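You operate a simulated robot arm through the tools that you are given. There is no shell and no other tool. Be economical: measure what you need, move in short steps, check, and stop when the job is done.

You run a simulated two-armed robot. Do the job below in one go: nothing can be reset, and whatever is moved stays where it is left.

## Task
Take the blue cloth from the service table and lay it out flat on the right half of the bench.
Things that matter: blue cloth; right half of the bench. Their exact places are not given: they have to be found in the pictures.

It is judged by the outcome, as a careful person would: the job done as asked, and still so three seconds after it is handed in. It fails if anything else is knocked over, pushed out of place, dropped, spilled or broken. Flat cloth is picked up by pressing the open fingertips on it (5 to 10 N) and closing them slowly along it; thin cloth reads only 2 to 8 mm in the jaws.

## Robot
Two 7-joint arms with two-finger parallel grippers on one trunk, on a base that drives. Base frame: it is fixed to the floor where the robot stands at the start and does not move with it; the origin is under the middle of the robot, x ahead of it, y to its left, z up; the surface under the hand at the start is at about z = 86. Readings come in cm, rad, newtons and seconds.
The left shoulder is at the start at [7, 16.3, 107], the right one opposite. With the tool pointing down near the work surface each hand reaches from about 38 to 88 cm from the robot's upright axis, wherever it stands, measured 20 degrees to its own side. Places, roughly: right half of the bench [-140, 130, 80]. Payload 3.43 kg a hand.
Tool frame (each hand has its own): the origin (TCP) lies between the finger pads and is the grasp point; the fingertips stand 3.4 cm ahead of it; z points along the fingers, y is the line along which they close. Largest opening 12.8 cm; finger width 2.4, thickness 1.2; the body of the gripper, 4.8 by 13 cm, starts 9.6 cm behind the TCP.
Orientation is told as [roll, pitch, yaw] about the base's x, y, z axes, in that order, counted from this pose: with the fingers straight down and closing along the base's y, the tool's x points along the base's -x, its y along +y and its z along -z.

## Interface
- The arms move only by the tool jog_arm. It takes "left_deltas", "right_deltas" or both (then of equal length, played together; a hand with none holds still); each is one flat list of numbers, 7 for each row, row after row: the gripper command, from -1 (shut) to 1 (fully open), values between in proportion, then the shift along the base's x, y, z in cm, then the turn, a rotation vector about the base's x, y, z in rad. In form: [hand, x, y, z, wx, wy, wz, hand, x, y, z, wx, wy, wz, ...]. A call has 1 to 20 rows; each row shifts and turns the commanded pose from where the row before left it. A row lasts 0.2 s, in which the tool goes at most 5 cm and 0.15 rad; a call with a longer step from one row to the next is refused whole, and so is a gripper value outside its range. A pose out of reach is approached as far as the arm can. The call stops where the force on the tool passes 40 N (or 10 N more than at its start, if that is more) or the arm is blocked; 0.2 s more then pass. Each finger travels about 15.3 cm/s and halts on what it meets, pressing with about 36 N; the grip force reading is that of the motor and also rises with nothing between the fingers. The clock runs only during rows and for 0.2 s after the last one: add rows that do not move to give the fingers time. It gives the time, the measured TCP pose, the force on the tool (base axes), the opening and the grip force at its end, in the units of the frame above (readings bear some noise), with the torque about the TCP (base axes, N m) and any sound that the robot's microphone picked up.
- Cameras (640 x 400 px; columns grow to the right, rows downward): "scene" is now at [13.58, -0.59, 129.48]; the picture's right is [-0.07, -1.00, 0.00], its down [-0.67, 0.05, -0.74] and it looks along [0.74, -0.05, -0.67] (base axes); focal length 256 px, centre (320, 200). "left" rides on the left gripper at [7.6, 1.1, -16] in its tool frame; the picture's right is [-0.15, 0.99, 0.00], its down [-0.88, -0.13, -0.46] and it looks along [-0.45, -0.07, 0.89] (tool axes); focal length 234 px, centre (320, 200). "right" rides on the right gripper at [7.6, -1.1, -16] in its tool frame; the picture's right is [0.15, 0.99, 0.00], its down [-0.88, 0.13, -0.46] and it looks along [-0.45, 0.07, 0.89] (tool axes); focal length 234 px, centre (320, 200).
- grab_frame(camera): a new picture of that camera. It takes no simulated time.
- lift_body(by): slides the trunk up (or, below 0, down) by that many cm; the arms and the scene camera ride with it, the base frame stays. It gives what a move gives, with no picture.
- steer(legs): drives the robot by 1 to 6 legs, each [ahead, left, turn to the left] in cm, cm and rad, along the robot's own axes; the way and the turn of a leg run together, so that a leg with both is an arc; at most 150 cm and 3.142 rad a leg. The arms and the cameras ride along, it lands a little off, and it stops where it bumps. It gives what a move gives.
- pan_tilt(pan, tilt): turns the head with the scene camera to pan (to the left, within 1.501 rad either way) and tilt (down, from -0.506 to 1.204), counted from straight ahead of the robot. It gives what a move gives.
- pixel_to_xyz(camera, pixels): there is no depth. For up to 12 entries [column, row, z] of the newest picture of that camera ("zoom" is the newest enlarged one), the place [x, y] in the base frame at which the ray of that pixel passes the height z, good to about 0.2 cm, but the place of the scene camera against the robot may be out by one fixed shift of up to 1.2 cm in any direction. It takes no simulated time.
- close_up(camera, box): a new picture of the part [left, top, right, bottom] of that camera's present view, enlarged. It takes no simulated time.
- job_done(): hands the job in; it is judged then, once.

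Go step by step. Measure first, check grasps and placings, and put right what went wrong. The budget is 80 turns and 58 pictures, counting those below and the enlarged ones. Unless the task says otherwise, let go and move clear before handing in, and close with one line.

The tools are called after "Call:" as a command line: name --argument value ..., lists and objects as JSON in quotes. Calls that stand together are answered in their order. jog_arm: Moves the arms, as the interface text tells. Its arguments: {"type":"object","properties":{"left_deltas":{"type":"array"},"right_deltas":{"type":"array"}},"required":[]} The other tools are called the same way: lift_body (by) slides the trunk up or down; steer (legs) drives the base; pan_tilt (pan, tilt) turns the head that bears the scene camera; grab_frame (camera) takes a picture; pixel_to_xyz (camera, pixels) gives the place at which the rays of pixels pass given heights; close_up (camera, box) takes an enlarged picture of a part of a camera's view; job_done () hands the job in.

At the start:

```text
clock: 0.0
left_position: [59.48, 29.69, 103.79]
left_tcp_rot: [0.001, 0.0, 0.002]
left_wrist_force: [-0.4, 0.6, 0.1]
left_ft_torque: [-0.03, 0.0, -0.01]
left_width: 12.8
left_finger_force: 0.0
right_position: [56.71, -19.72, 104.71]
right_tcp_rot: [0.001, 0.001, -0.001]
right_wrist_force: [0.6, 0.1, -0.2]
right_ft_torque: [0.01, -0.03, -0.01]
right_width: 12.81
right_finger_force: 0.0
trunk travel left (down, up): [-55.0, 39.0]
robot x, y, heading: [0.02, -0.23, 0.003]
head pan, tilt: [-0.07, 0.733]
```

scene: 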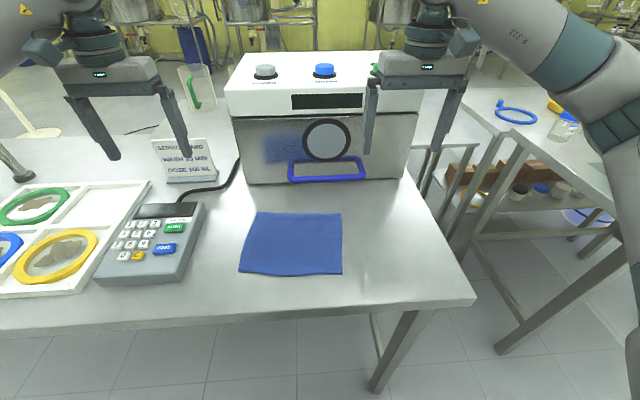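
right: 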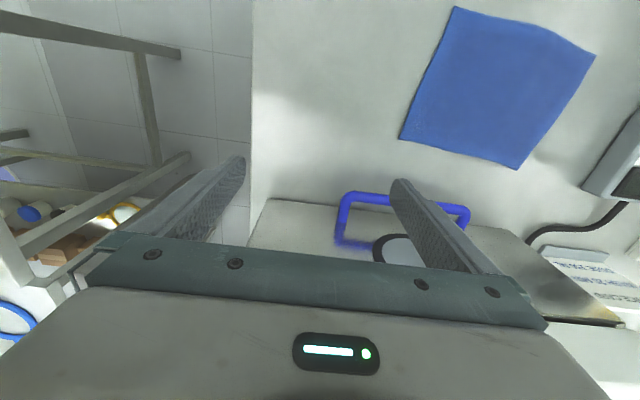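
left: 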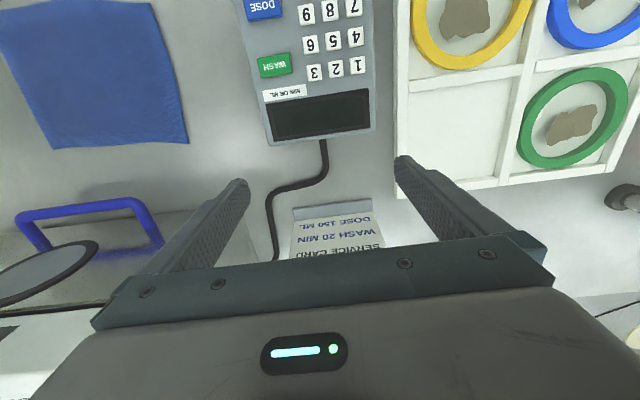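

The blue cloth lies flat in the scene picture, with corners near (257,212), (341,213), (341,274) and (240,273). I'll measure these corners and look toward the bench, behind and to the left.

Call:
pixel_to_xyz --camera "scene" --pixels '[[257, 212, 86], [341, 213, 86], [341, 274, 86], [240, 273, 86], [475, 300, 86], [290, 180, 86], [190, 240, 86]]'

Call:
pixel_to_xyz --camera "right" --pixels '[[455, 7, 86], [595, 56, 86], [517, 170, 86], [400, 138, 86]]'

Call:
pan_tilt --pan 1.5 --tilt 0.4

Call:
grab_frame --camera "scene"

```text
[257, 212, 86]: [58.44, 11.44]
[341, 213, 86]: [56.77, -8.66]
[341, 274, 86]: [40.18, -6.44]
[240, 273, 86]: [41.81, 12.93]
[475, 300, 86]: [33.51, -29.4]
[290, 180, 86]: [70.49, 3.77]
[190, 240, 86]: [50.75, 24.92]
```

```text
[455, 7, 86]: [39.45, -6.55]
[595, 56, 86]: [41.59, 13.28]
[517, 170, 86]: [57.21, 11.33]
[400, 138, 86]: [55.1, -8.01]
```

```text
clock: 1.6
left_position: [59.47, 29.86, 103.86]
left_tcp_rot: [0.0, 0.001, 0.0]
left_wrist_force: [-0.1, -0.4, -0.2]
left_ft_torque: [-0.01, -0.01, -0.03]
left_width: 12.78
left_finger_force: 0.1
right_position: [56.81, -19.8, 104.86]
right_tcp_rot: [-0.001, -0.001, 0.001]
right_wrist_force: [0.3, 0.4, -0.1]
right_ft_torque: [-0.05, -0.02, 0.0]
right_width: 12.82
right_finger_force: 0.0
trunk travel left (down, up): [-55.0, 39.0]
robot x, y, heading: [-0.1, 0.07, 0.001]
head pan, tilt: [1.499, 0.4]
```

```text
54 pictures are left
```

scene: 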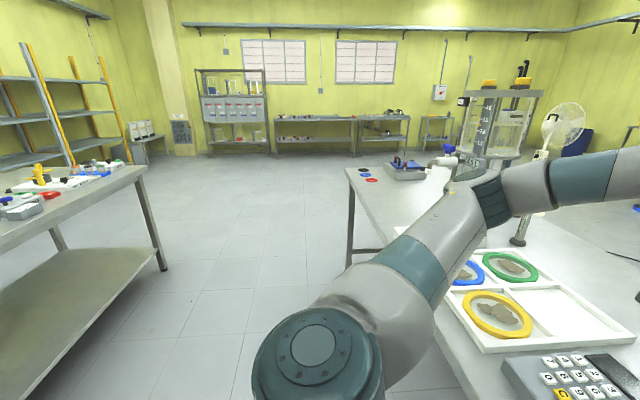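

The cloth is about 20 × 16 cm. Its near edge is at x≈40, too close for the hands to reach well, so I'll back off 12 cm. Then I'll check whether it is a single layer, and find the bench heights from a tilted view.

Call:
steer --legs '[[-12, 0, 0]]'

Call:
pan_tilt --pan 0 --tilt 0.75

Call:
close_up --camera "scene" --box '[200, 120, 420, 258]'

Call:
grab_frame --camera "right"

```text
clock: 2.9
left_position: [47.42, 29.58, 103.93]
left_tcp_rot: [0.0, 0.001, -0.001]
left_wrist_force: [-0.4, -0.1, 0.2]
left_ft_torque: [0.02, 0.01, 0.0]
left_width: 12.81
left_finger_force: 0.0
right_position: [44.83, -19.7, 104.77]
right_tcp_rot: [0.0, -0.002, 0.0]
right_wrist_force: [-0.7, 1.4, -0.5]
right_ft_torque: [-0.03, -0.01, 0.01]
right_width: 12.81
right_finger_force: 0.0
trunk travel left (down, up): [-55.0, 39.0]
robot x, y, heading: [-12.15, -0.15, -0.002]
head pan, tilt: [1.499, 0.4]
```

```text
clock: 4.5
left_position: [47.51, 29.67, 103.92]
left_tcp_rot: [-0.001, 0.0, -0.001]
left_wrist_force: [0.5, 0.1, -0.2]
left_ft_torque: [-0.01, -0.01, -0.05]
left_width: 12.81
left_finger_force: 0.0
right_position: [44.76, -19.88, 104.71]
right_tcp_rot: [0.0, 0.0, -0.002]
right_wrist_force: [0.2, -1.1, 0.0]
right_ft_torque: [-0.02, -0.01, 0.01]
right_width: 12.8
right_finger_force: 0.0
trunk travel left (down, up): [-55.0, 39.0]
robot x, y, heading: [-12.3, -0.23, -0.002]
head pan, tilt: [0.0, 0.75]
```

```text
2.90 times, centred on (310, 189) of scene
```

zoom: 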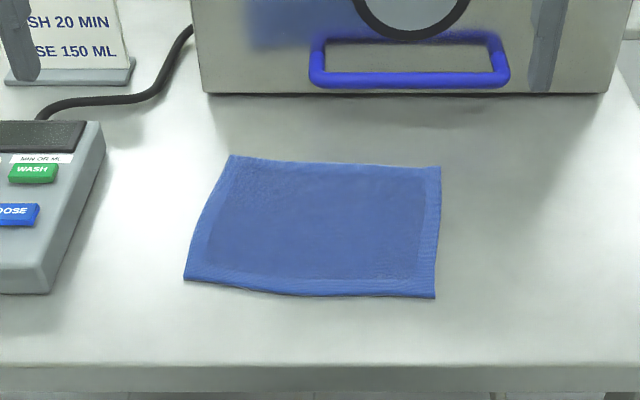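

```text
52 pictures are left
```

right: 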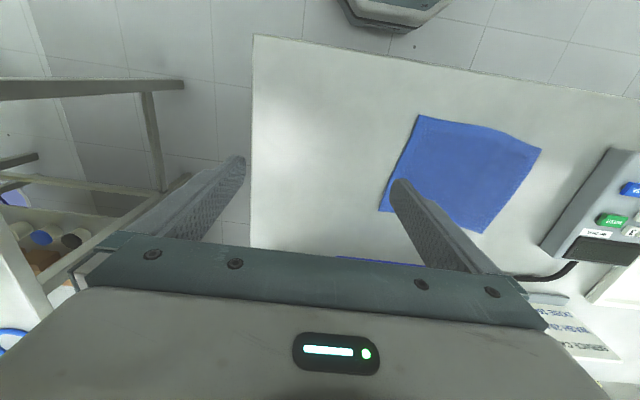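

It's a single hemmed layer. I'll measure its corners again from the wrist camera.

Call:
pixel_to_xyz --camera "right" --pixels '[[420, 115, 86], [541, 150, 86], [482, 233, 86], [380, 210, 86], [480, 125, 86], [578, 258, 86], [540, 243, 92], [610, 150, 92]]'

Call:
pixel_to_xyz --camera "zoom" --pixels '[[435, 298, 86], [184, 279, 86], [232, 156, 86], [440, 168, 86], [45, 293, 86], [106, 125, 92], [320, 370, 86]]'

```text
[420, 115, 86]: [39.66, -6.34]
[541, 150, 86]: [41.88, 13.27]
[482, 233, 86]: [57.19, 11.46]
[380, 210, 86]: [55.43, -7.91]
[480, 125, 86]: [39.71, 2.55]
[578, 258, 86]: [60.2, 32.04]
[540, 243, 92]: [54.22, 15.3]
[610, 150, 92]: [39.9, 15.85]
```

```text
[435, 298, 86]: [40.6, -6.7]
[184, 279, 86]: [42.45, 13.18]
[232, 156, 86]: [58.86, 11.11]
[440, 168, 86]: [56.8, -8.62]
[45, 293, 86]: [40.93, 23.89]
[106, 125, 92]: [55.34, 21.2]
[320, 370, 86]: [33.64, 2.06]
```

I plan to pinch the near edge at both corners, right hand first at about (41.3,-4.2), with the fingers closing along y. I'll bring the right hand above that spot, opened to 3.5 cm.

Call:
jog_arm --right_deltas '[-0.45, -0.9, 4, 0, 0, 0, 0, -0.45, -0.9, 4, 0, 0, 0, 0, -0.45, -0.9, 4, -2, 0, 0, 0, -0.45, -0.8, 3.5, -3, 0, 0, 0, -0.45, 0, 0, -4, 0, 0, 0, -0.45, 0, 0, -3.2, 0, 0, 0, -0.45, 0, 0, 0, 0, 0, 0]'

Call:
grab_frame --camera "right"

```text
clock: 6.1
left_position: [47.43, 29.76, 103.87]
left_tcp_rot: [0.0, 0.0, 0.001]
left_wrist_force: [0.0, 0.8, -0.4]
left_ft_torque: [0.01, -0.01, 0.02]
left_width: 12.79
left_finger_force: 0.1
right_position: [41.29, -4.28, 92.56]
right_tcp_rot: [0.002, -0.001, -0.001]
right_wrist_force: [-0.1, -1.3, -0.1]
right_ft_torque: [-0.01, 0.01, -0.03]
right_width: 3.54
right_finger_force: 0.1
trunk travel left (down, up): [-55.0, 39.0]
robot x, y, heading: [-12.41, 0.17, -0.002]
head pan, tilt: [0.0, 0.75]
```

```text
51 pictures are left
```

right: 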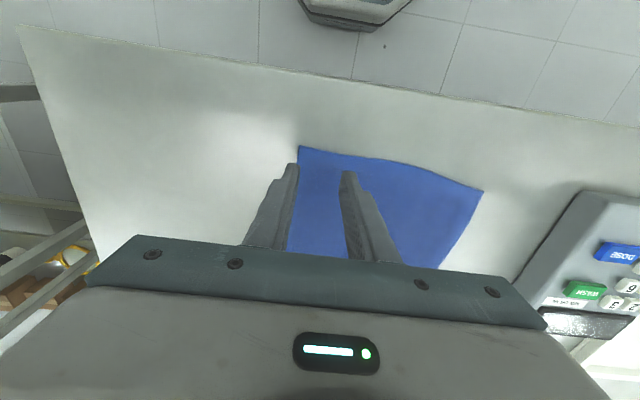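

The outer fingertip lies right on the cloth's edge at (298,170). I'll shift 0.8 cm in, then descend slowly to contact.

Call:
jog_arm --right_deltas '[-0.45, 0.2, 0.8, -1, 0, 0, 0, -0.45, 0, 0, -1.4, 0, 0, 0, -0.45, 0, 0, -0.3, 0, 0, 0, -0.45, 0, 0, -0.2, 0, 0, 0, -0.45, 0, 0, 0, 0, 0, 0]'

```text
clock: 7.3
left_position: [47.47, 29.59, 103.77]
left_tcp_rot: [0.0, 0.0, -0.001]
left_wrist_force: [-0.9, 0.7, -0.1]
left_ft_torque: [0.03, -0.01, 0.01]
left_width: 12.79
left_finger_force: 0.0
right_position: [41.51, -3.46, 89.83]
right_tcp_rot: [0.0, -0.003, -0.002]
right_wrist_force: [3.0, -1.3, 10.7]
right_ft_torque: [0.01, -0.08, -0.02]
right_width: 3.49
right_finger_force: 0.1
trunk travel left (down, up): [-55.0, 39.0]
robot x, y, heading: [-12.06, 0.23, -0.005]
head pan, tilt: [0.0, 0.75]
```

The fingertips are in contact at 10.7 N. I'll ease up slightly and close slowly.

Call:
jog_arm --right_deltas '[-0.47, 0, 0, -0.0, 0, 0, 0, -0.52, 0, 0, 0.03, 0, 0, 0, -0.57, 0, 0, 0, 0, 0, 0, -0.62, 0, 0, 0, 0, 0, 0, -0.67, 0, 0, 0, 0, 0, 0, -0.72, 0, 0, 0, 0, 0, 0, -0.77, 0, 0, 0, 0, 0, 0, -0.82, 0, 0, 0, 0, 0, 0, -0.87, 0, 0, 0, 0, 0, 0, -0.92, 0, 0, 0, 0, 0, 0, -1, 0, 0, 0, 0, 0, 0, -1, 0, 0, 0, 0, 0, 0, -1, 0, 0, 0, 0, 0, 0]'

Call:
grab_frame --camera "right"

```text
clock: 10.1
left_position: [47.45, 29.67, 103.99]
left_tcp_rot: [0.0, -0.001, 0.0]
left_wrist_force: [-0.3, -0.3, 0.1]
left_ft_torque: [0.01, 0.04, -0.02]
left_width: 12.81
left_finger_force: 0.2
right_position: [41.37, -3.46, 89.71]
right_tcp_rot: [-0.001, -0.003, -0.002]
right_wrist_force: [0.1, 1.3, 13.7]
right_ft_torque: [0.05, 0.05, -0.03]
right_width: 0.39
right_finger_force: 35.9
trunk travel left (down, up): [-55.0, 39.0]
robot x, y, heading: [-12.37, 0.0, -0.001]
head pan, tilt: [0.0, 0.75]
```

```text
50 pictures are left
```

right: 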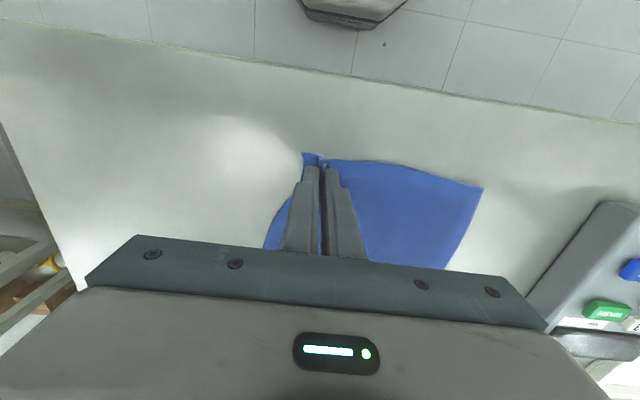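

The pinch reads 3.9 mm, so the cloth is held. I'll relieve the downward press and bring the left hand over the near-left corner.

Call:
jog_arm --left_deltas '[-0.45, -1, -4, 0, 0, 0, 0, -0.45, -1, -4, 0, 0, 0, 0, -0.45, -1, -4, 0, 0, 0, 0, -0.45, -1, -4, -1, 0, 0, 0, -0.45, -0.5, -2.8, -3, 0, 0, 0, -0.45, 0, 0, -3.5, 0, 0, 0, -0.45, 0, 0, -3, 0, 0, 0, -0.45, 0, 0, 0, 0, 0, 0]' --right_deltas '[-1, 0, 0, 0.1, 0, 0, 0, -1, 0, 0, 0.1, 0, 0, 0, -1, 0, 0, 0, 0, 0, 0, -1, 0, 0, 0, 0, 0, 0, -1, 0, 0, 0, 0, 0, 0, -1, 0, 0, 0, 0, 0, 0, -1, 0, 0, 0, 0, 0, 0, -1, 0, 0, 0, 0, 0, 0]'

Call:
grab_frame --camera "left"

Call:
grab_frame --camera "scene"

```text
clock: 11.9
left_position: [42.89, 10.86, 93.43]
left_tcp_rot: [0.0, -0.002, 0.0]
left_wrist_force: [0.0, -1.2, -0.1]
left_ft_torque: [0.03, 0.02, -0.02]
left_width: 3.54
left_finger_force: 0.0
right_position: [41.46, -3.51, 89.94]
right_tcp_rot: [0.002, 0.001, -0.002]
right_wrist_force: [0.6, -0.3, 1.3]
right_ft_torque: [0.02, 0.01, -0.03]
right_width: 0.37
right_finger_force: 35.8
trunk travel left (down, up): [-55.0, 39.0]
robot x, y, heading: [-11.88, -0.04, -0.005]
head pan, tilt: [0.0, 0.75]
```

```text
49 pictures are left
```

left: 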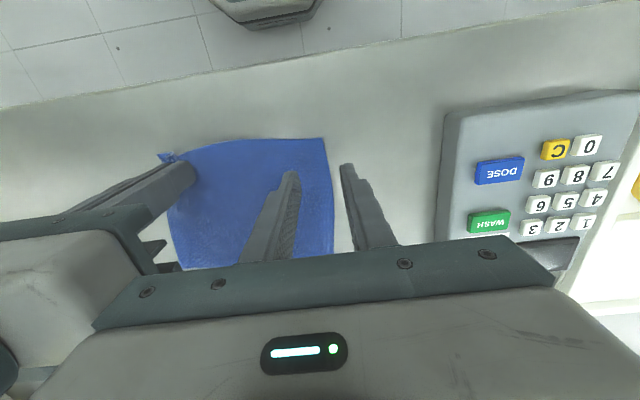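

```text
48 pictures are left
```

scene: 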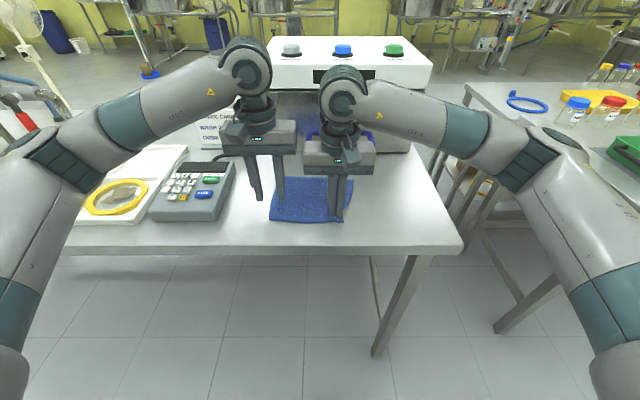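

The left hand's outer finger at (347,170) is beyond the cloth edge near (327,140). I'll measure the corner.

Call:
pixel_to_xyz --camera "left" --pixels '[[325, 138, 86.3], [333, 250, 86.3], [250, 140, 86.3], [165, 157, 86.5]]'

```text
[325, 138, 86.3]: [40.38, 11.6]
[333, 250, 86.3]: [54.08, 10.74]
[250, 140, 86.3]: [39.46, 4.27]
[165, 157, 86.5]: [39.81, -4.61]
```

The cloth slid about 1.6 cm, so the left grip has to move in, and the two gripper bodies would then nearly touch. I'll raise the left hand, yaw it -90° (closing along x, body narrow in y), and position it over (43.2,10).

Call:
jog_arm --left_deltas '[-0.45, 0, 0, 4, 0, 0, 0, -0.45, 0, 0, 2, 0, 0, -0.15, -0.45, 0, 0, 0, 0, 0, -0.15, -0.45, 0, 0, 0, 0, 0, -0.15, -0.45, 0, 0, 0, 0, 0, -0.15, -0.45, 0, 0, 0, 0, 0, -0.15, -0.45, 0, 0, 0, 0, 0, -0.15, -0.45, 0, 0, 0, 0, 0, -0.15, -0.45, 0, 0, 0, 0, 0, -0.15, -0.45, 0, 0, 0, 0, 0, -0.15, -0.45, 0.1, -0.3, 0, 0, 0, -0.15, -0.45, 0.2, -0.6, -3, 0, 0, -0.07, -0.45, 0, 0, -3, 0, 0, 0, -0.45, 0, 0, 0, 0, 0, 0]'

Call:
grab_frame --camera "left"

```text
clock: 14.9
left_position: [35.13, 7.09, 93.38]
left_tcp_rot: [-0.001, 0.002, -1.561]
left_wrist_force: [0.0, -0.8, -0.4]
left_ft_torque: [0.01, 0.01, 0.01]
left_width: 3.52
left_finger_force: 0.0
left hand out of reach, approached as far as the arm can: row 10, 11, 12, 13
right_position: [41.49, -3.51, 89.83]
right_tcp_rot: [0.0, -0.001, -0.001]
right_wrist_force: [0.1, 0.9, 1.3]
right_ft_torque: [0.04, -0.01, -0.01]
right_width: 0.38
right_finger_force: 36.0
trunk travel left (down, up): [-55.0, 39.0]
robot x, y, heading: [-12.21, -0.04, -0.003]
head pan, tilt: [0.0, 0.75]
```

```text
47 pictures are left
```

left: 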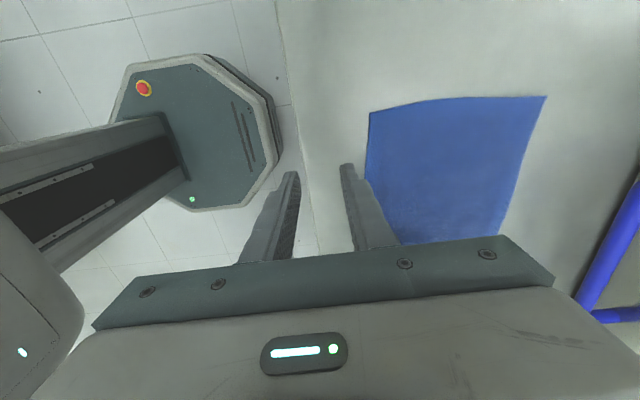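

A yaw of -1.57 is out of reach; the hand gave way to (35.1,7.1). I'll raise it and come back to a yaw of about -1.1.

Call:
jog_arm --left_deltas '[-0.53, 0, 1, 3, 0, 0, 0.15, -0.53, 0, 1, 2, 0, 0, 0.15, -0.53, 0, 0, 0, 0, 0, 0.16, -0.53, 0, 0, 0, 0, 0, 0, -0.53, 0, 0, 0, 0, 0, 0]'

```text
refused: row 3 steps farther than a row can; nothing moved
```

Call:
jog_arm --left_deltas '[-0.53, 0, 1, 3, 0, 0, 0.15, -0.53, 0, 1, 2, 0, 0, 0.15, -0.53, 0, 0, 0, 0, 0, 0.15, -0.53, 0, 0, 0, 0, 0, 0, -0.53, 0, 0, 0, 0, 0, 0]'

```text
clock: 16.1
left_position: [35.06, 8.99, 98.45]
left_tcp_rot: [0.0, -0.001, -1.119]
left_wrist_force: [0.0, -1.1, 0.1]
left_ft_torque: [-0.02, -0.02, 0.01]
left_width: 3.02
left_finger_force: 0.0
right_position: [41.43, -3.54, 89.95]
right_tcp_rot: [0.0, 0.0, -0.001]
right_wrist_force: [-0.1, 0.2, 1.3]
right_ft_torque: [0.0, 0.02, 0.0]
right_width: 0.36
right_finger_force: 35.7
trunk travel left (down, up): [-55.0, 39.0]
robot x, y, heading: [-11.85, 0.29, -0.001]
head pan, tilt: [0.0, 0.75]
```

The commanded pose restarts from the actual one. I'll now move over (43.2,9.1) and check clearance.

Call:
jog_arm --left_deltas '[-0.53, 3, 1, 0, 0, 0, 0, -0.53, 3, 0, 0, 0, 0, 0, -0.53, 2.1, -0.9, 0, 0, 0, 0, -0.53, 0, 0, -3, 0, 0, 0, -0.53, 0, 0, -3, 0, 0, 0, -0.53, 0, 0, -1, 0, 0, 0, -0.53, 0, 0, 0, 0, 0, 0]'

Call:
grab_frame --camera "left"

Call:
close_up --camera "scene" --box '[200, 100, 420, 238]'

```text
clock: 17.7
left_position: [42.92, 9.26, 91.48]
left_tcp_rot: [0.001, 0.0, -1.12]
left_wrist_force: [0.3, 0.5, -1.0]
left_ft_torque: [0.02, -0.01, 0.01]
left_width: 3.0
left_finger_force: 0.0
right_position: [41.51, -3.48, 89.88]
right_tcp_rot: [0.0, 0.0, -0.001]
right_wrist_force: [0.1, 0.2, 0.7]
right_ft_torque: [0.06, 0.0, -0.04]
right_width: 0.36
right_finger_force: 36.0
trunk travel left (down, up): [-55.0, 39.0]
robot x, y, heading: [-11.88, 0.17, -0.003]
head pan, tilt: [0.0, 0.75]
```

```text
46 pictures are left
```

left: 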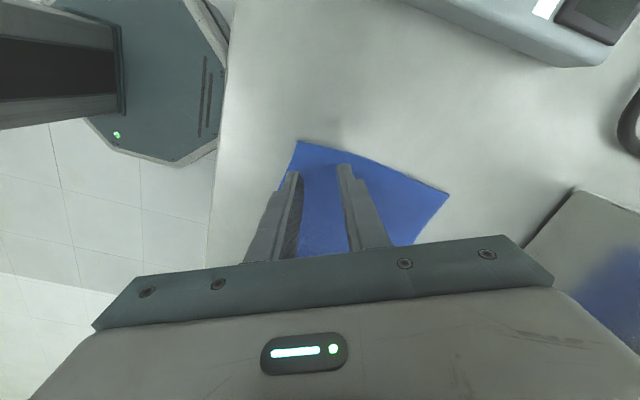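

```text
2.90 times, centred on (310, 169) of scene
```

zoom: 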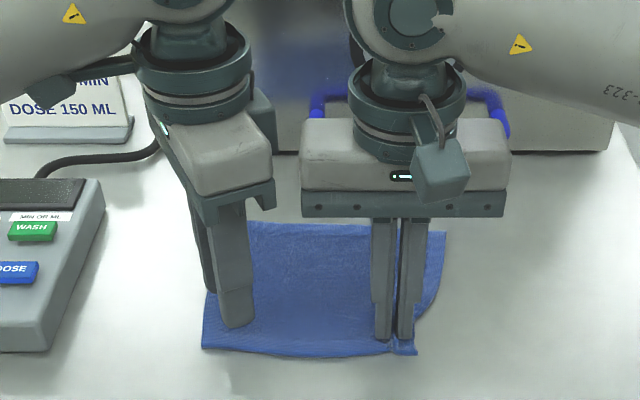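

The fingers are over the cloth and the bodies are clear. I'll descend to contact.

Call:
jog_arm --left_deltas '[-0.53, 0.3, 0, -1, 0, 0, 0, -0.53, 0, 0, -0.4, 0, 0, 0, -0.53, 0, 0, -0.2, 0, 0, 0, -0.53, 0, 0, 0, 0, 0, 0]'

```text
clock: 18.7
left_position: [43.37, 9.29, 89.89]
left_tcp_rot: [-0.001, 0.001, -1.122]
left_wrist_force: [0.0, 1.2, 0.6]
left_ft_torque: [0.02, -0.03, 0.01]
left_width: 3.0
left_finger_force: 0.0
right_position: [41.47, -3.53, 89.87]
right_tcp_rot: [0.0, 0.003, -0.003]
right_wrist_force: [0.7, -0.3, 0.7]
right_ft_torque: [0.02, 0.0, -0.01]
right_width: 0.38
right_finger_force: 36.2
trunk travel left (down, up): [-55.0, 39.0]
robot x, y, heading: [-11.88, -0.15, -0.007]
head pan, tilt: [0.0, 0.75]
```

Call:
jog_arm --left_deltas '[-0.53, 0, 0, -0.15, 0, 0, 0, -0.53, 0, 0, 0, 0, 0, 0]'

```text
clock: 19.3
left_position: [43.39, 9.15, 89.75]
left_tcp_rot: [-0.002, 0.001, -1.121]
left_wrist_force: [-0.1, -1.1, 4.7]
left_ft_torque: [-0.02, -0.03, -0.03]
left_width: 3.01
left_finger_force: 0.0
right_position: [41.5, -3.35, 89.79]
right_tcp_rot: [-0.001, 0.0, -0.002]
right_wrist_force: [-0.1, 0.1, 0.5]
right_ft_torque: [0.02, 0.01, -0.02]
right_width: 0.38
right_finger_force: 36.0
trunk travel left (down, up): [-55.0, 39.0]
robot x, y, heading: [-11.77, -0.2, -0.003]
head pan, tilt: [0.0, 0.75]
```

Contact force is 4.7 N. I'll press a hair more and close slowly.

Call:
jog_arm --left_deltas '[-0.53, 0, 0, -0.08, 0, 0, 0, -0.57, 0, 0, 0, 0, 0, 0, -0.62, 0, 0, 0, 0, 0, 0, -0.67, 0, 0, 0, 0, 0, 0, -0.72, 0, 0, 0, 0, 0, 0, -0.77, 0, 0, 0, 0, 0, 0, -0.82, 0, 0, 0, 0, 0, 0, -0.87, 0, 0, 0, 0, 0, 0, -0.92, 0, 0, 0, 0, 0, 0, -1, 0, 0, 0, 0, 0, 0, -1, 0, 0, 0, 0, 0, 0, -1, 0, 0, 0, 0, 0, 0]'

Call:
grab_frame --camera "left"

```text
clock: 21.9
left_position: [43.43, 9.13, 89.59]
left_tcp_rot: [0.0, -0.001, -1.123]
left_wrist_force: [-0.1, -1.4, 12.2]
left_ft_torque: [-0.07, 0.03, -0.01]
left_width: 0.4
left_finger_force: 36.6
right_position: [41.54, -3.47, 89.83]
right_tcp_rot: [0.001, 0.001, -0.001]
right_wrist_force: [0.6, 1.0, 1.3]
right_ft_torque: [0.05, -0.04, -0.03]
right_width: 0.39
right_finger_force: 36.1
trunk travel left (down, up): [-55.0, 39.0]
robot x, y, heading: [-12.28, 0.03, -0.005]
head pan, tilt: [0.0, 0.75]
```

```text
44 pictures are left
```

left: 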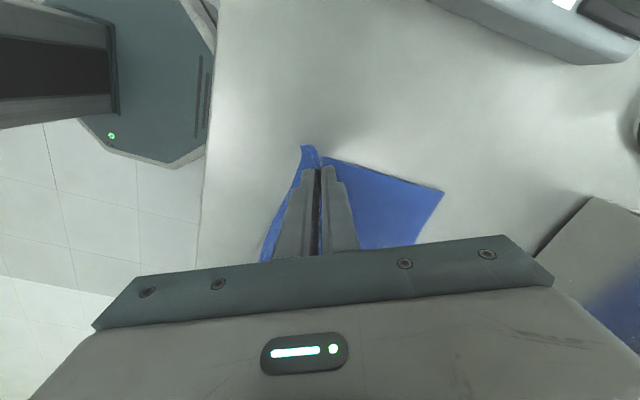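

Both corners are pinched at about 4 mm. I'll lift both hands together by 22 cm and check.

Call:
jog_arm --left_deltas '[-1, 0, 0, 0.5, 0, 0, 0, -1, 0, 0, 1, 0, 0, 0, -1, 0, 0, 2, 0, 0, 0, -1, 0, 0, 2.5, 0, 0, 0, -1, 0, 0, 2.5, 0, 0, 0, -1, 0, 0, 2.5, 0, 0, 0, -1, 0, 0, 2.5, 0, 0, 0, -1, 0, 0, 2.5, 0, 0, 0, -1, 0, 0, 2.5, 0, 0, 0, -1, 0, 0, 2, 0, 0, 0, -1, 0, 0, 1, 0, 0, 0, -1, 0, 0, 0.5, 0, 0, 0]' --right_deltas '[-1, 0, 0, 0.5, 0, 0, 0, -1, 0, 0, 1, 0, 0, 0, -1, 0, 0, 2, 0, 0, 0, -1, 0, 0, 2.5, 0, 0, 0, -1, 0, 0, 2.5, 0, 0, 0, -1, 0, 0, 2.5, 0, 0, 0, -1, 0, 0, 2.5, 0, 0, 0, -1, 0, 0, 2.5, 0, 0, 0, -1, 0, 0, 2.5, 0, 0, 0, -1, 0, 0, 2, 0, 0, 0, -1, 0, 0, 1, 0, 0, 0, -1, 0, 0, 0.5, 0, 0, 0]'

Call:
grab_frame --camera "scene"

```text
clock: 24.5
left_position: [43.35, 9.3, 111.6]
left_tcp_rot: [0.0, 0.0, -1.12]
left_wrist_force: [-0.2, -0.7, 0.2]
left_ft_torque: [0.01, 0.02, -0.03]
left_width: 0.4
left_finger_force: 36.1
right_position: [41.5, -3.57, 111.93]
right_tcp_rot: [0.0, 0.001, -0.002]
right_wrist_force: [-0.1, 0.0, -0.3]
right_ft_torque: [0.03, -0.04, -0.04]
right_width: 0.35
right_finger_force: 36.1
trunk travel left (down, up): [-55.0, 39.0]
robot x, y, heading: [-11.85, 0.19, -0.002]
head pan, tilt: [0.0, 0.75]
```

```text
43 pictures are left
```

scene: 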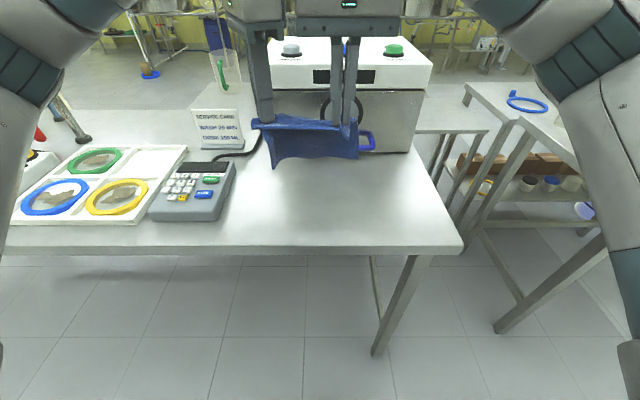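

The cloth hangs cleanly from both hands between (262,125) and (355,140). Now I'll back off, turn left and look at the bench.

Call:
steer --legs '[[-35, 0, 0], [0, 0, 1.57]]'

Call:
pan_tilt --pan 0.7 --tilt 0.45

Call:
grab_frame --camera "scene"

```text
clock: 30.6
left_position: [-57.05, 55.27, 111.59]
left_tcp_rot: [0.0, 0.001, 0.467]
left_wrist_force: [0.8, 0.5, -0.2]
left_ft_torque: [-0.01, -0.05, -0.15]
left_width: 0.38
left_finger_force: 36.1
right_position: [-44.4, 53.6, 112.01]
right_tcp_rot: [0.0, -0.001, 1.588]
right_wrist_force: [-0.4, -0.1, -0.3]
right_ft_torque: [0.01, -0.02, -0.1]
right_width: 0.38
right_finger_force: 36.4
trunk travel left (down, up): [-55.0, 39.0]
robot x, y, heading: [-46.71, 0.05, 1.587]
head pan, tilt: [0.0, 0.75]
```

```text
clock: 31.7
left_position: [-57.14, 55.29, 111.71]
left_tcp_rot: [-0.001, 0.0, 0.468]
left_wrist_force: [1.1, 0.1, -0.7]
left_ft_torque: [0.01, -0.02, -0.12]
left_width: 0.35
left_finger_force: 36.1
right_position: [-44.4, 53.48, 112.03]
right_tcp_rot: [0.0, 0.0, 1.587]
right_wrist_force: [-0.4, 0.0, -0.5]
right_ft_torque: [0.01, 0.0, -0.11]
right_width: 0.36
right_finger_force: 36.7
trunk travel left (down, up): [-55.0, 39.0]
robot x, y, heading: [-47.15, 0.23, 1.586]
head pan, tilt: [0.7, 0.45]
```

```text
42 pictures are left
```

scene: 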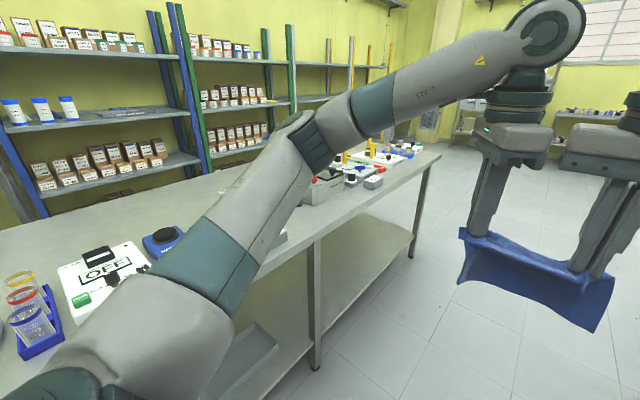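

The bench runs along y with its front edge facing me, and its right half has some items near (350,170). I'll measure the edge, then turn to face it.

Call:
pixel_to_xyz --camera "scene" --pixels '[[441, 155, 80], [320, 243, 80], [270, 287, 80], [385, 145, 80], [90, 400, 80]]'

Call:
steer --legs '[[0, 0, 1.55]]'

Call:
pan_tilt --pan -0.9 --tilt 0.5

Call:
grab_frame --camera "scene"

```text
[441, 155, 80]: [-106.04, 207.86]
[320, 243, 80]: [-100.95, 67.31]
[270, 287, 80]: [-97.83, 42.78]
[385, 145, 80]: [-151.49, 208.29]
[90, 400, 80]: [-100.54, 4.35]
```

```text
clock: 35.8
left_position: [-102.48, -8.48, 111.7]
left_tcp_rot: [0.0, -0.001, 2.007]
left_wrist_force: [1.0, -0.3, -0.4]
left_ft_torque: [0.04, 0.0, -0.1]
left_width: 0.36
left_finger_force: 36.0
right_position: [-100.43, 4.13, 111.84]
right_tcp_rot: [0.0, 0.0, 3.127]
right_wrist_force: [0.3, -1.1, 0.1]
right_ft_torque: [-0.02, -0.01, -0.14]
right_width: 0.33
right_finger_force: 36.1
trunk travel left (down, up): [-55.0, 39.0]
robot x, y, heading: [-46.8, -0.09, 3.125]
head pan, tilt: [0.7, 0.45]
```

```text
clock: 37.5
left_position: [-102.42, -8.38, 111.64]
left_tcp_rot: [0.001, -0.001, 2.006]
left_wrist_force: [0.4, 0.4, -0.4]
left_ft_torque: [-0.04, 0.02, -0.11]
left_width: 0.35
left_finger_force: 35.9
right_position: [-100.37, 4.26, 111.92]
right_tcp_rot: [0.0, 0.001, 3.125]
right_wrist_force: [-0.7, -0.4, -0.2]
right_ft_torque: [-0.03, -0.02, -0.11]
right_width: 0.38
right_finger_force: 35.9
trunk travel left (down, up): [-55.0, 39.0]
robot x, y, heading: [-46.71, -0.06, 3.127]
head pan, tilt: [-0.901, 0.499]
```

```text
41 pictures are left
```

scene: 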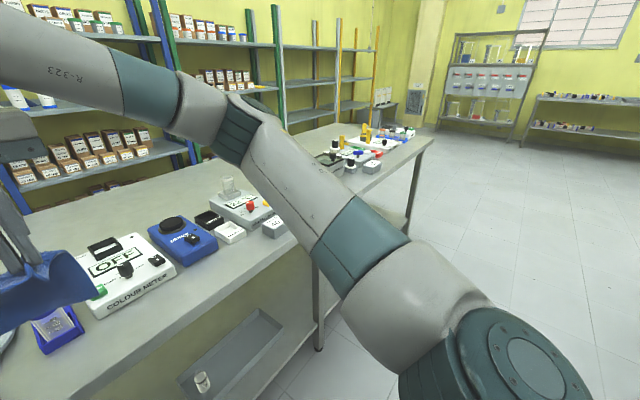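

There seems to be free bench around y≈100–140. I'll back off 15 cm and strafe right toward y≈125 to look straight on.

Call:
steer --legs '[[-15, 0, 0], [0, -122, 0]]'

Call:
pan_tilt --pan 0 --tilt 0.5

Call:
grab_frame --camera "scene"

```text
clock: 44.6
left_position: [-85.28, 112.46, 111.56]
left_tcp_rot: [0.0, -0.001, 2.004]
left_wrist_force: [0.2, 0.6, 0.6]
left_ft_torque: [0.01, 0.02, -0.12]
left_width: 0.37
left_finger_force: 36.6
right_position: [-83.02, 125.12, 111.81]
right_tcp_rot: [0.0, -0.001, 3.12]
right_wrist_force: [-0.3, 0.5, 0.4]
right_ft_torque: [0.01, -0.03, -0.15]
right_width: 0.38
right_finger_force: 36.0
trunk travel left (down, up): [-55.0, 39.0]
robot x, y, heading: [-29.77, 120.19, 3.122]
head pan, tilt: [-0.901, 0.499]
```

```text
clock: 45.8
left_position: [-85.29, 112.35, 111.63]
left_tcp_rot: [0.0, 0.001, 2.004]
left_wrist_force: [0.4, -0.6, -0.5]
left_ft_torque: [0.03, 0.02, -0.14]
left_width: 0.36
left_finger_force: 36.1
right_position: [-83.12, 124.97, 111.78]
right_tcp_rot: [0.001, -0.001, 3.123]
right_wrist_force: [-0.3, -0.1, 0.2]
right_ft_torque: [-0.01, 0.01, -0.12]
right_width: 0.36
right_finger_force: 35.9
trunk travel left (down, up): [-55.0, 39.0]
robot x, y, heading: [-29.32, 120.41, 3.121]
head pan, tilt: [0.0, 0.499]
```

```text
40 pictures are left
```

scene: 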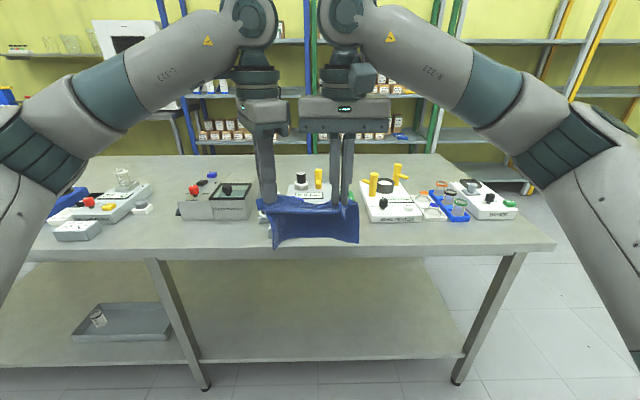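

The right half has equipment in the middle row, with free strips in front of it and behind it. I'll measure the edges and item fronts (z=80).

Call:
pixel_to_xyz --camera "scene" --pixels '[[555, 245, 80], [440, 155, 80], [30, 258, 80], [160, 258, 80], [320, 253, 80], [180, 217, 80], [247, 219, 80], [365, 220, 80], [420, 221, 80], [470, 220, 80], [517, 218, 80], [100, 238, 80]]'

Call:
close_up --camera "scene" --box '[150, 130, 550, 270]'

```text
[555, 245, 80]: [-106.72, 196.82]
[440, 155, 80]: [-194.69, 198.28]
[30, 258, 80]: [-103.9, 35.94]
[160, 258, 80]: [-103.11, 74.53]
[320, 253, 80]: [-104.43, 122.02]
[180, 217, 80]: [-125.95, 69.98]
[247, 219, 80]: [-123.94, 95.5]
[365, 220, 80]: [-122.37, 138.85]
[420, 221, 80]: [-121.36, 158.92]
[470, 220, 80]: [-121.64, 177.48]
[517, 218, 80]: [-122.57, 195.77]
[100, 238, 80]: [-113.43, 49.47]
```

```text
1.60 times, centred on (350, 200) of scene
```

zoom: 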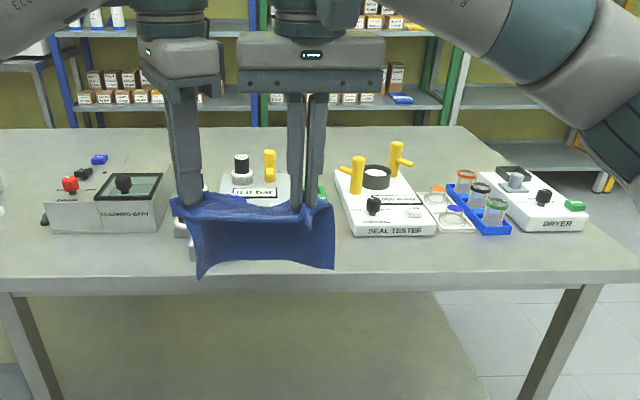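

The front strip looks about 18 cm deep for a 16 cm cloth, so I need to see what the cloth hides. I'll strafe right 25 cm and look down more.

Call:
steer --legs '[[0, -28, 0]]'

Call:
pan_tilt --pan 0.15 --tilt 0.5

Call:
close_up --camera "scene" --box '[100, 120, 500, 370]'

```text
clock: 47.8
left_position: [-84.79, 140.17, 111.48]
left_tcp_rot: [0.0, 0.001, 2.002]
left_wrist_force: [0.1, 0.8, 0.1]
left_ft_torque: [-0.03, -0.03, -0.09]
left_width: 0.37
left_finger_force: 35.8
right_position: [-82.48, 152.92, 111.86]
right_tcp_rot: [0.0, -0.001, 3.12]
right_wrist_force: [-0.3, 0.2, 1.5]
right_ft_torque: [-0.03, -0.03, -0.13]
right_width: 0.35
right_finger_force: 36.6
trunk travel left (down, up): [-55.0, 39.0]
robot x, y, heading: [-29.48, 148.23, 3.121]
head pan, tilt: [0.0, 0.499]
```

```text
clock: 48.5
left_position: [-84.67, 140.13, 111.64]
left_tcp_rot: [0.0, 0.0, 2.002]
left_wrist_force: [0.9, -0.2, 0.1]
left_ft_torque: [-0.01, 0.0, -0.13]
left_width: 0.37
left_finger_force: 36.0
right_position: [-82.47, 152.84, 111.94]
right_tcp_rot: [0.0, 0.0, 3.12]
right_wrist_force: [-0.3, 0.6, 0.3]
right_ft_torque: [0.03, -0.02, -0.13]
right_width: 0.37
right_finger_force: 36.0
trunk travel left (down, up): [-55.0, 39.0]
robot x, y, heading: [-28.83, 148.81, 3.124]
head pan, tilt: [0.15, 0.499]
```

```text
1.60 times, centred on (300, 245) of scene
```

zoom: 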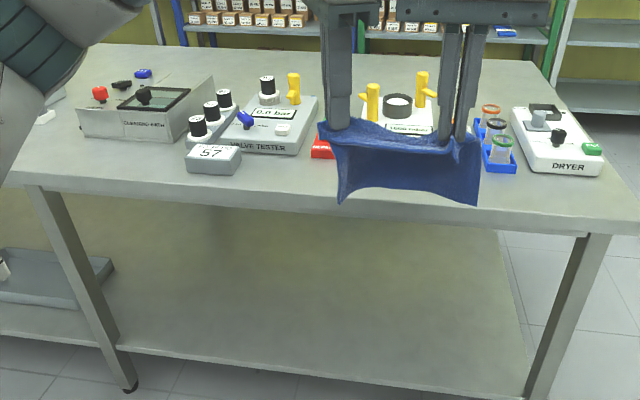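

The items are low, and the small "57" box sits in front of the valve tester. I'll measure the strip depth here, then look after moving the cloth further aside.

Call:
pixel_to_xyz --camera "zoom" --pixels '[[190, 171, 80], [238, 173, 80], [515, 172, 80], [528, 170, 80], [602, 176, 80], [25, 180, 80], [330, 209, 80], [590, 229, 80], [335, 158, 80], [80, 135, 80], [182, 140, 80]]'

Call:
pan_tilt --pan 0 --tilt 0.8

Call:
grab_frame --camera "scene"

Call:
grab_frame --camera "right"

```text
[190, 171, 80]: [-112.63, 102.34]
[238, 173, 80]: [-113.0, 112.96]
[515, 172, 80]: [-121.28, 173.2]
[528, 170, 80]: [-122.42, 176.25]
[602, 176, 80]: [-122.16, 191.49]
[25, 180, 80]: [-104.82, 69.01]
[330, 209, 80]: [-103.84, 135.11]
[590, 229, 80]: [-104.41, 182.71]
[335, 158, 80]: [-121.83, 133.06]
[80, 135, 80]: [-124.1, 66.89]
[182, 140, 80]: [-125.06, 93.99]
```

```text
clock: 49.3
left_position: [-84.65, 140.19, 111.48]
left_tcp_rot: [0.0, 0.001, 2.002]
left_wrist_force: [0.1, -0.1, -0.3]
left_ft_torque: [0.01, -0.02, -0.12]
left_width: 0.37
left_finger_force: 36.1
right_position: [-82.52, 152.88, 111.75]
right_tcp_rot: [0.001, -0.001, 3.121]
right_wrist_force: [0.4, 0.0, 0.0]
right_ft_torque: [-0.02, 0.0, -0.15]
right_width: 0.36
right_finger_force: 36.1
trunk travel left (down, up): [-55.0, 39.0]
robot x, y, heading: [-28.98, 148.63, 3.124]
head pan, tilt: [0.0, 0.799]
```

```text
37 pictures are left
```

scene: 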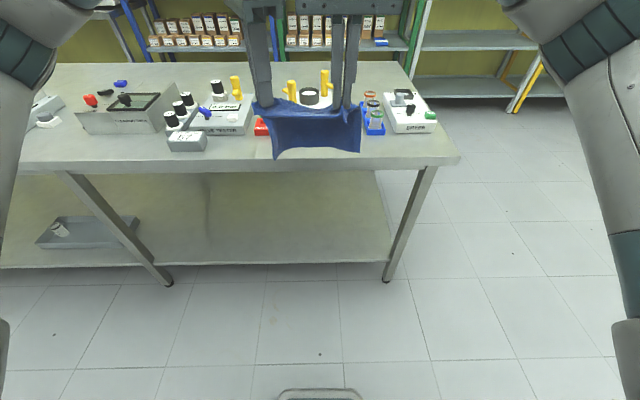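

```text
36 pictures are left
```

right: 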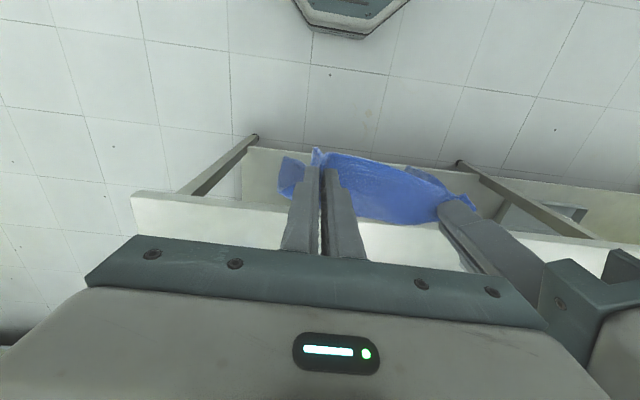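

The front strip is only about 17–18 cm deep, which is tight. The rear of the right half (x -150…-194) is clear and can be reached from the bench's right end. I'll check the shelf positions and the floor there.

Call:
pixel_to_xyz --camera "scene" --pixels '[[512, 112, 0], [413, 72, 80], [412, 62, 80], [460, 158, 80], [386, 168, 0], [560, 97, 20], [437, 118, 82], [385, 95, 82], [410, 92, 88]]'

Call:
pan_tilt --pan -0.6 --tilt 0.4

Call:
grab_frame --camera "scene"

```text
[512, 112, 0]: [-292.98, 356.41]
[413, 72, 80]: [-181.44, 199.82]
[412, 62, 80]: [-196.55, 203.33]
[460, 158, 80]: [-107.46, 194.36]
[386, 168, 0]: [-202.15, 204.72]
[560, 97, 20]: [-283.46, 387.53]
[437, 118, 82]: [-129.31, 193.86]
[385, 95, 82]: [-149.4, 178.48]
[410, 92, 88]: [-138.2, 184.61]
```

```text
clock: 50.3
left_position: [-84.7, 140.27, 111.56]
left_tcp_rot: [0.0, 0.001, 2.0]
left_wrist_force: [0.1, -0.6, 0.5]
left_ft_torque: [0.01, -0.03, -0.11]
left_width: 0.41
left_finger_force: 35.9
right_position: [-82.5, 152.89, 111.9]
right_tcp_rot: [0.0, 0.0, 3.121]
right_wrist_force: [-0.6, -0.3, -0.3]
right_ft_torque: [-0.01, 0.01, -0.12]
right_width: 0.34
right_finger_force: 35.3
trunk travel left (down, up): [-55.0, 39.0]
robot x, y, heading: [-28.98, 148.21, 3.117]
head pan, tilt: [-0.6, 0.4]
```

```text
35 pictures are left
```

scene: 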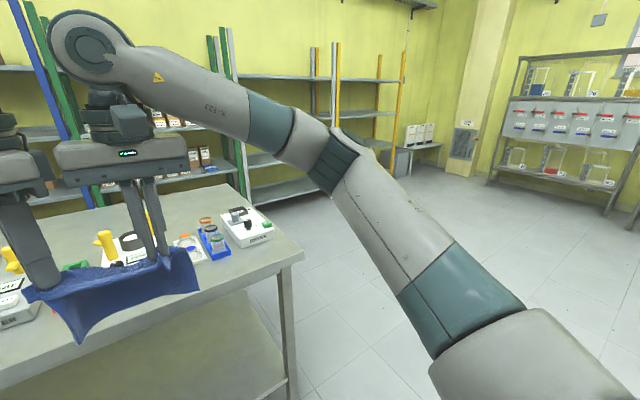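

The floor beyond the bench's right end is clear. I'll go around: strafe right 120, turn left to face -y, strafe right about 141.

Call:
steer --legs '[[0, -120, 0], [0, 0, 1.59], [0, -141, 0]]'

Call:
pan_tilt --pan 0 --tilt 0.65

Call:
grab_frame --camera "scene"

```text
clock: 66.8
left_position: [-156.87, 211.96, 111.59]
left_tcp_rot: [0.0, -0.001, -2.676]
left_wrist_force: [0.7, 0.0, 0.6]
left_ft_torque: [-0.01, -0.02, -0.16]
left_width: 0.39
left_finger_force: 36.1
right_position: [-169.69, 213.74, 111.85]
right_tcp_rot: [0.0, 0.0, -1.558]
right_wrist_force: [0.3, 0.0, 0.0]
right_ft_torque: [-0.05, 0.0, -0.13]
right_width: 0.33
right_finger_force: 36.3
trunk travel left (down, up): [-55.0, 39.0]
robot x, y, heading: [-166.83, 267.01, -1.559]
head pan, tilt: [-0.6, 0.4]
```

```text
clock: 67.8
left_position: [-156.88, 211.97, 111.67]
left_tcp_rot: [0.0, 0.0, -2.676]
left_wrist_force: [-0.2, -0.4, 0.1]
left_ft_torque: [-0.02, 0.03, -0.1]
left_width: 0.36
left_finger_force: 36.1
right_position: [-169.76, 213.77, 111.91]
right_tcp_rot: [0.0, -0.001, -1.559]
right_wrist_force: [1.2, 0.5, -0.2]
right_ft_torque: [-0.03, 0.02, -0.11]
right_width: 0.37
right_finger_force: 35.7
trunk travel left (down, up): [-55.0, 39.0]
robot x, y, heading: [-166.74, 267.29, -1.557]
head pan, tilt: [0.0, 0.649]
```

```text
34 pictures are left
```

scene: 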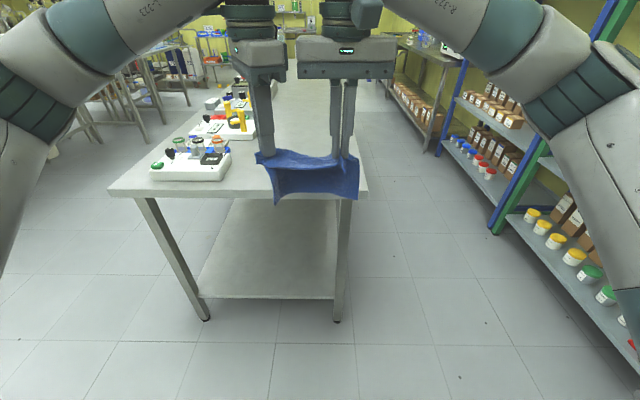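

The bench end edge runs from (107,193) to (368,192), and the dryer's right side is at (230,165). I'll measure the free area.

Call:
pixel_to_xyz --camera "scene" --pixels '[[107, 191, 80], [368, 191, 80], [228, 180, 80], [232, 152, 82], [256, 140, 80], [352, 105, 80], [250, 110, 80], [151, 179, 80]]'

Call:
pixel_to_xyz --camera "scene" --pixels '[[258, 155, 106], [350, 155, 106], [275, 204, 94], [358, 198, 94], [320, 192, 94]]'

```text
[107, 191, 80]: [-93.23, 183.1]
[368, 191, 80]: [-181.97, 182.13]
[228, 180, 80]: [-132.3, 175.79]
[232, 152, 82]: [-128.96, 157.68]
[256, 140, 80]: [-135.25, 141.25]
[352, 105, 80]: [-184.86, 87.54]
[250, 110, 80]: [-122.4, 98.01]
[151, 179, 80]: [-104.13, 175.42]
```

```text
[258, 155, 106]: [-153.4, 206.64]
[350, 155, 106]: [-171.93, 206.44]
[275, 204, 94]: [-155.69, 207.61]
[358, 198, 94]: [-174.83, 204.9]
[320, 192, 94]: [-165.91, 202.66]
```

The two viewpoints disagree at z=80 and agree at z≈84.6, so that is the real bench height. I'll re-measure at that height.

Call:
pixel_to_xyz --camera "scene" --pixels '[[107, 191, 84.6], [368, 191, 84.6], [228, 180, 84.6], [232, 152, 87], [256, 140, 84.6], [352, 105, 84.6], [260, 115, 84.6], [151, 179, 84.6]]'

```text
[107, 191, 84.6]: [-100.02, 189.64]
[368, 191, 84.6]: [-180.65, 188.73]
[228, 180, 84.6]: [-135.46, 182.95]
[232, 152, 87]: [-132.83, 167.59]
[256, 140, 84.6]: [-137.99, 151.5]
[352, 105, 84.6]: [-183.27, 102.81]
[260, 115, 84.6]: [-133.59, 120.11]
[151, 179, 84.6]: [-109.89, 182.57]
```

The bench is clear for x -138…-181, with its end at y=189. I'll target the cloth at x≈-150…-170, y≈165…182: strafe left 4, ahead 36.

Call:
steer --legs '[[0, 4, -0.012], [36, 0, 0]]'

Call:
grab_frame --camera "scene"

Call:
grab_frame --camera "right"

```text
clock: 70.7
left_position: [-153.45, 175.83, 111.51]
left_tcp_rot: [0.0, 0.001, -2.689]
left_wrist_force: [0.1, 0.9, -0.7]
left_ft_torque: [0.0, 0.0, -0.11]
left_width: 0.4
left_finger_force: 36.0
right_position: [-166.05, 177.57, 111.93]
right_tcp_rot: [0.0, -0.002, -1.57]
right_wrist_force: [-0.4, -1.2, -0.1]
right_ft_torque: [0.04, 0.02, -0.1]
right_width: 0.34
right_finger_force: 36.1
trunk travel left (down, up): [-55.0, 39.0]
robot x, y, heading: [-163.01, 231.26, -1.572]
head pan, tilt: [0.0, 0.649]
```

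```text
33 pictures are left
```

scene: 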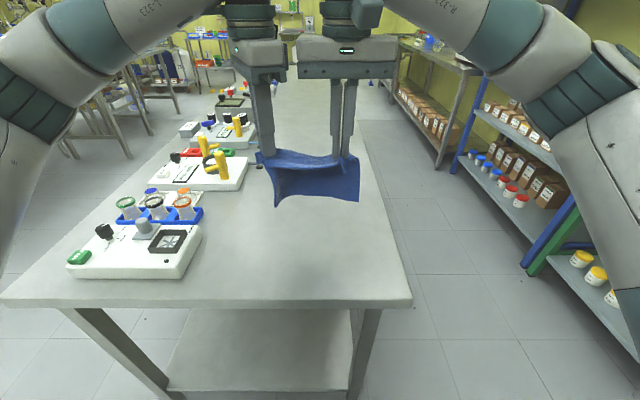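

```text
32 pictures are left
```

right: 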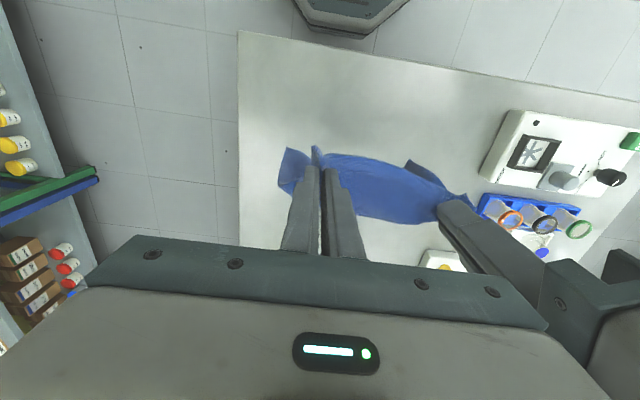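

The wrist camera gives a clear overhead view, so I'll verify margins: corner (238,31), side edge (239,230), rack (480,215), seal tester (422,258).

Call:
pixel_to_xyz --camera "right" --pixels '[[238, 31, 84.6], [239, 230, 84.6], [480, 70, 84.6], [481, 215, 86], [422, 258, 88], [485, 175, 86]]'

Call:
pixel_to_xyz --camera "scene" --pixels '[[412, 305, 84.6], [2, 305, 84.6], [185, 275, 84.6], [203, 218, 84.6], [240, 190, 84.6], [262, 166, 84.6]]'

```text
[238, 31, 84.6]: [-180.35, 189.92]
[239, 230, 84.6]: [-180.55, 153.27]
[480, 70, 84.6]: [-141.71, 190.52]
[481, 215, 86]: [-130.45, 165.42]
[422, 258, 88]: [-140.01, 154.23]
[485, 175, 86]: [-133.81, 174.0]
```

```text
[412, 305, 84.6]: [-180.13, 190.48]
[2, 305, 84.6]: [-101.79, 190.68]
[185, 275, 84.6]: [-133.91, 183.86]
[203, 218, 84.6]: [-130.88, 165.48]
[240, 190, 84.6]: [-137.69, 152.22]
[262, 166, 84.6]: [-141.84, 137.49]
```

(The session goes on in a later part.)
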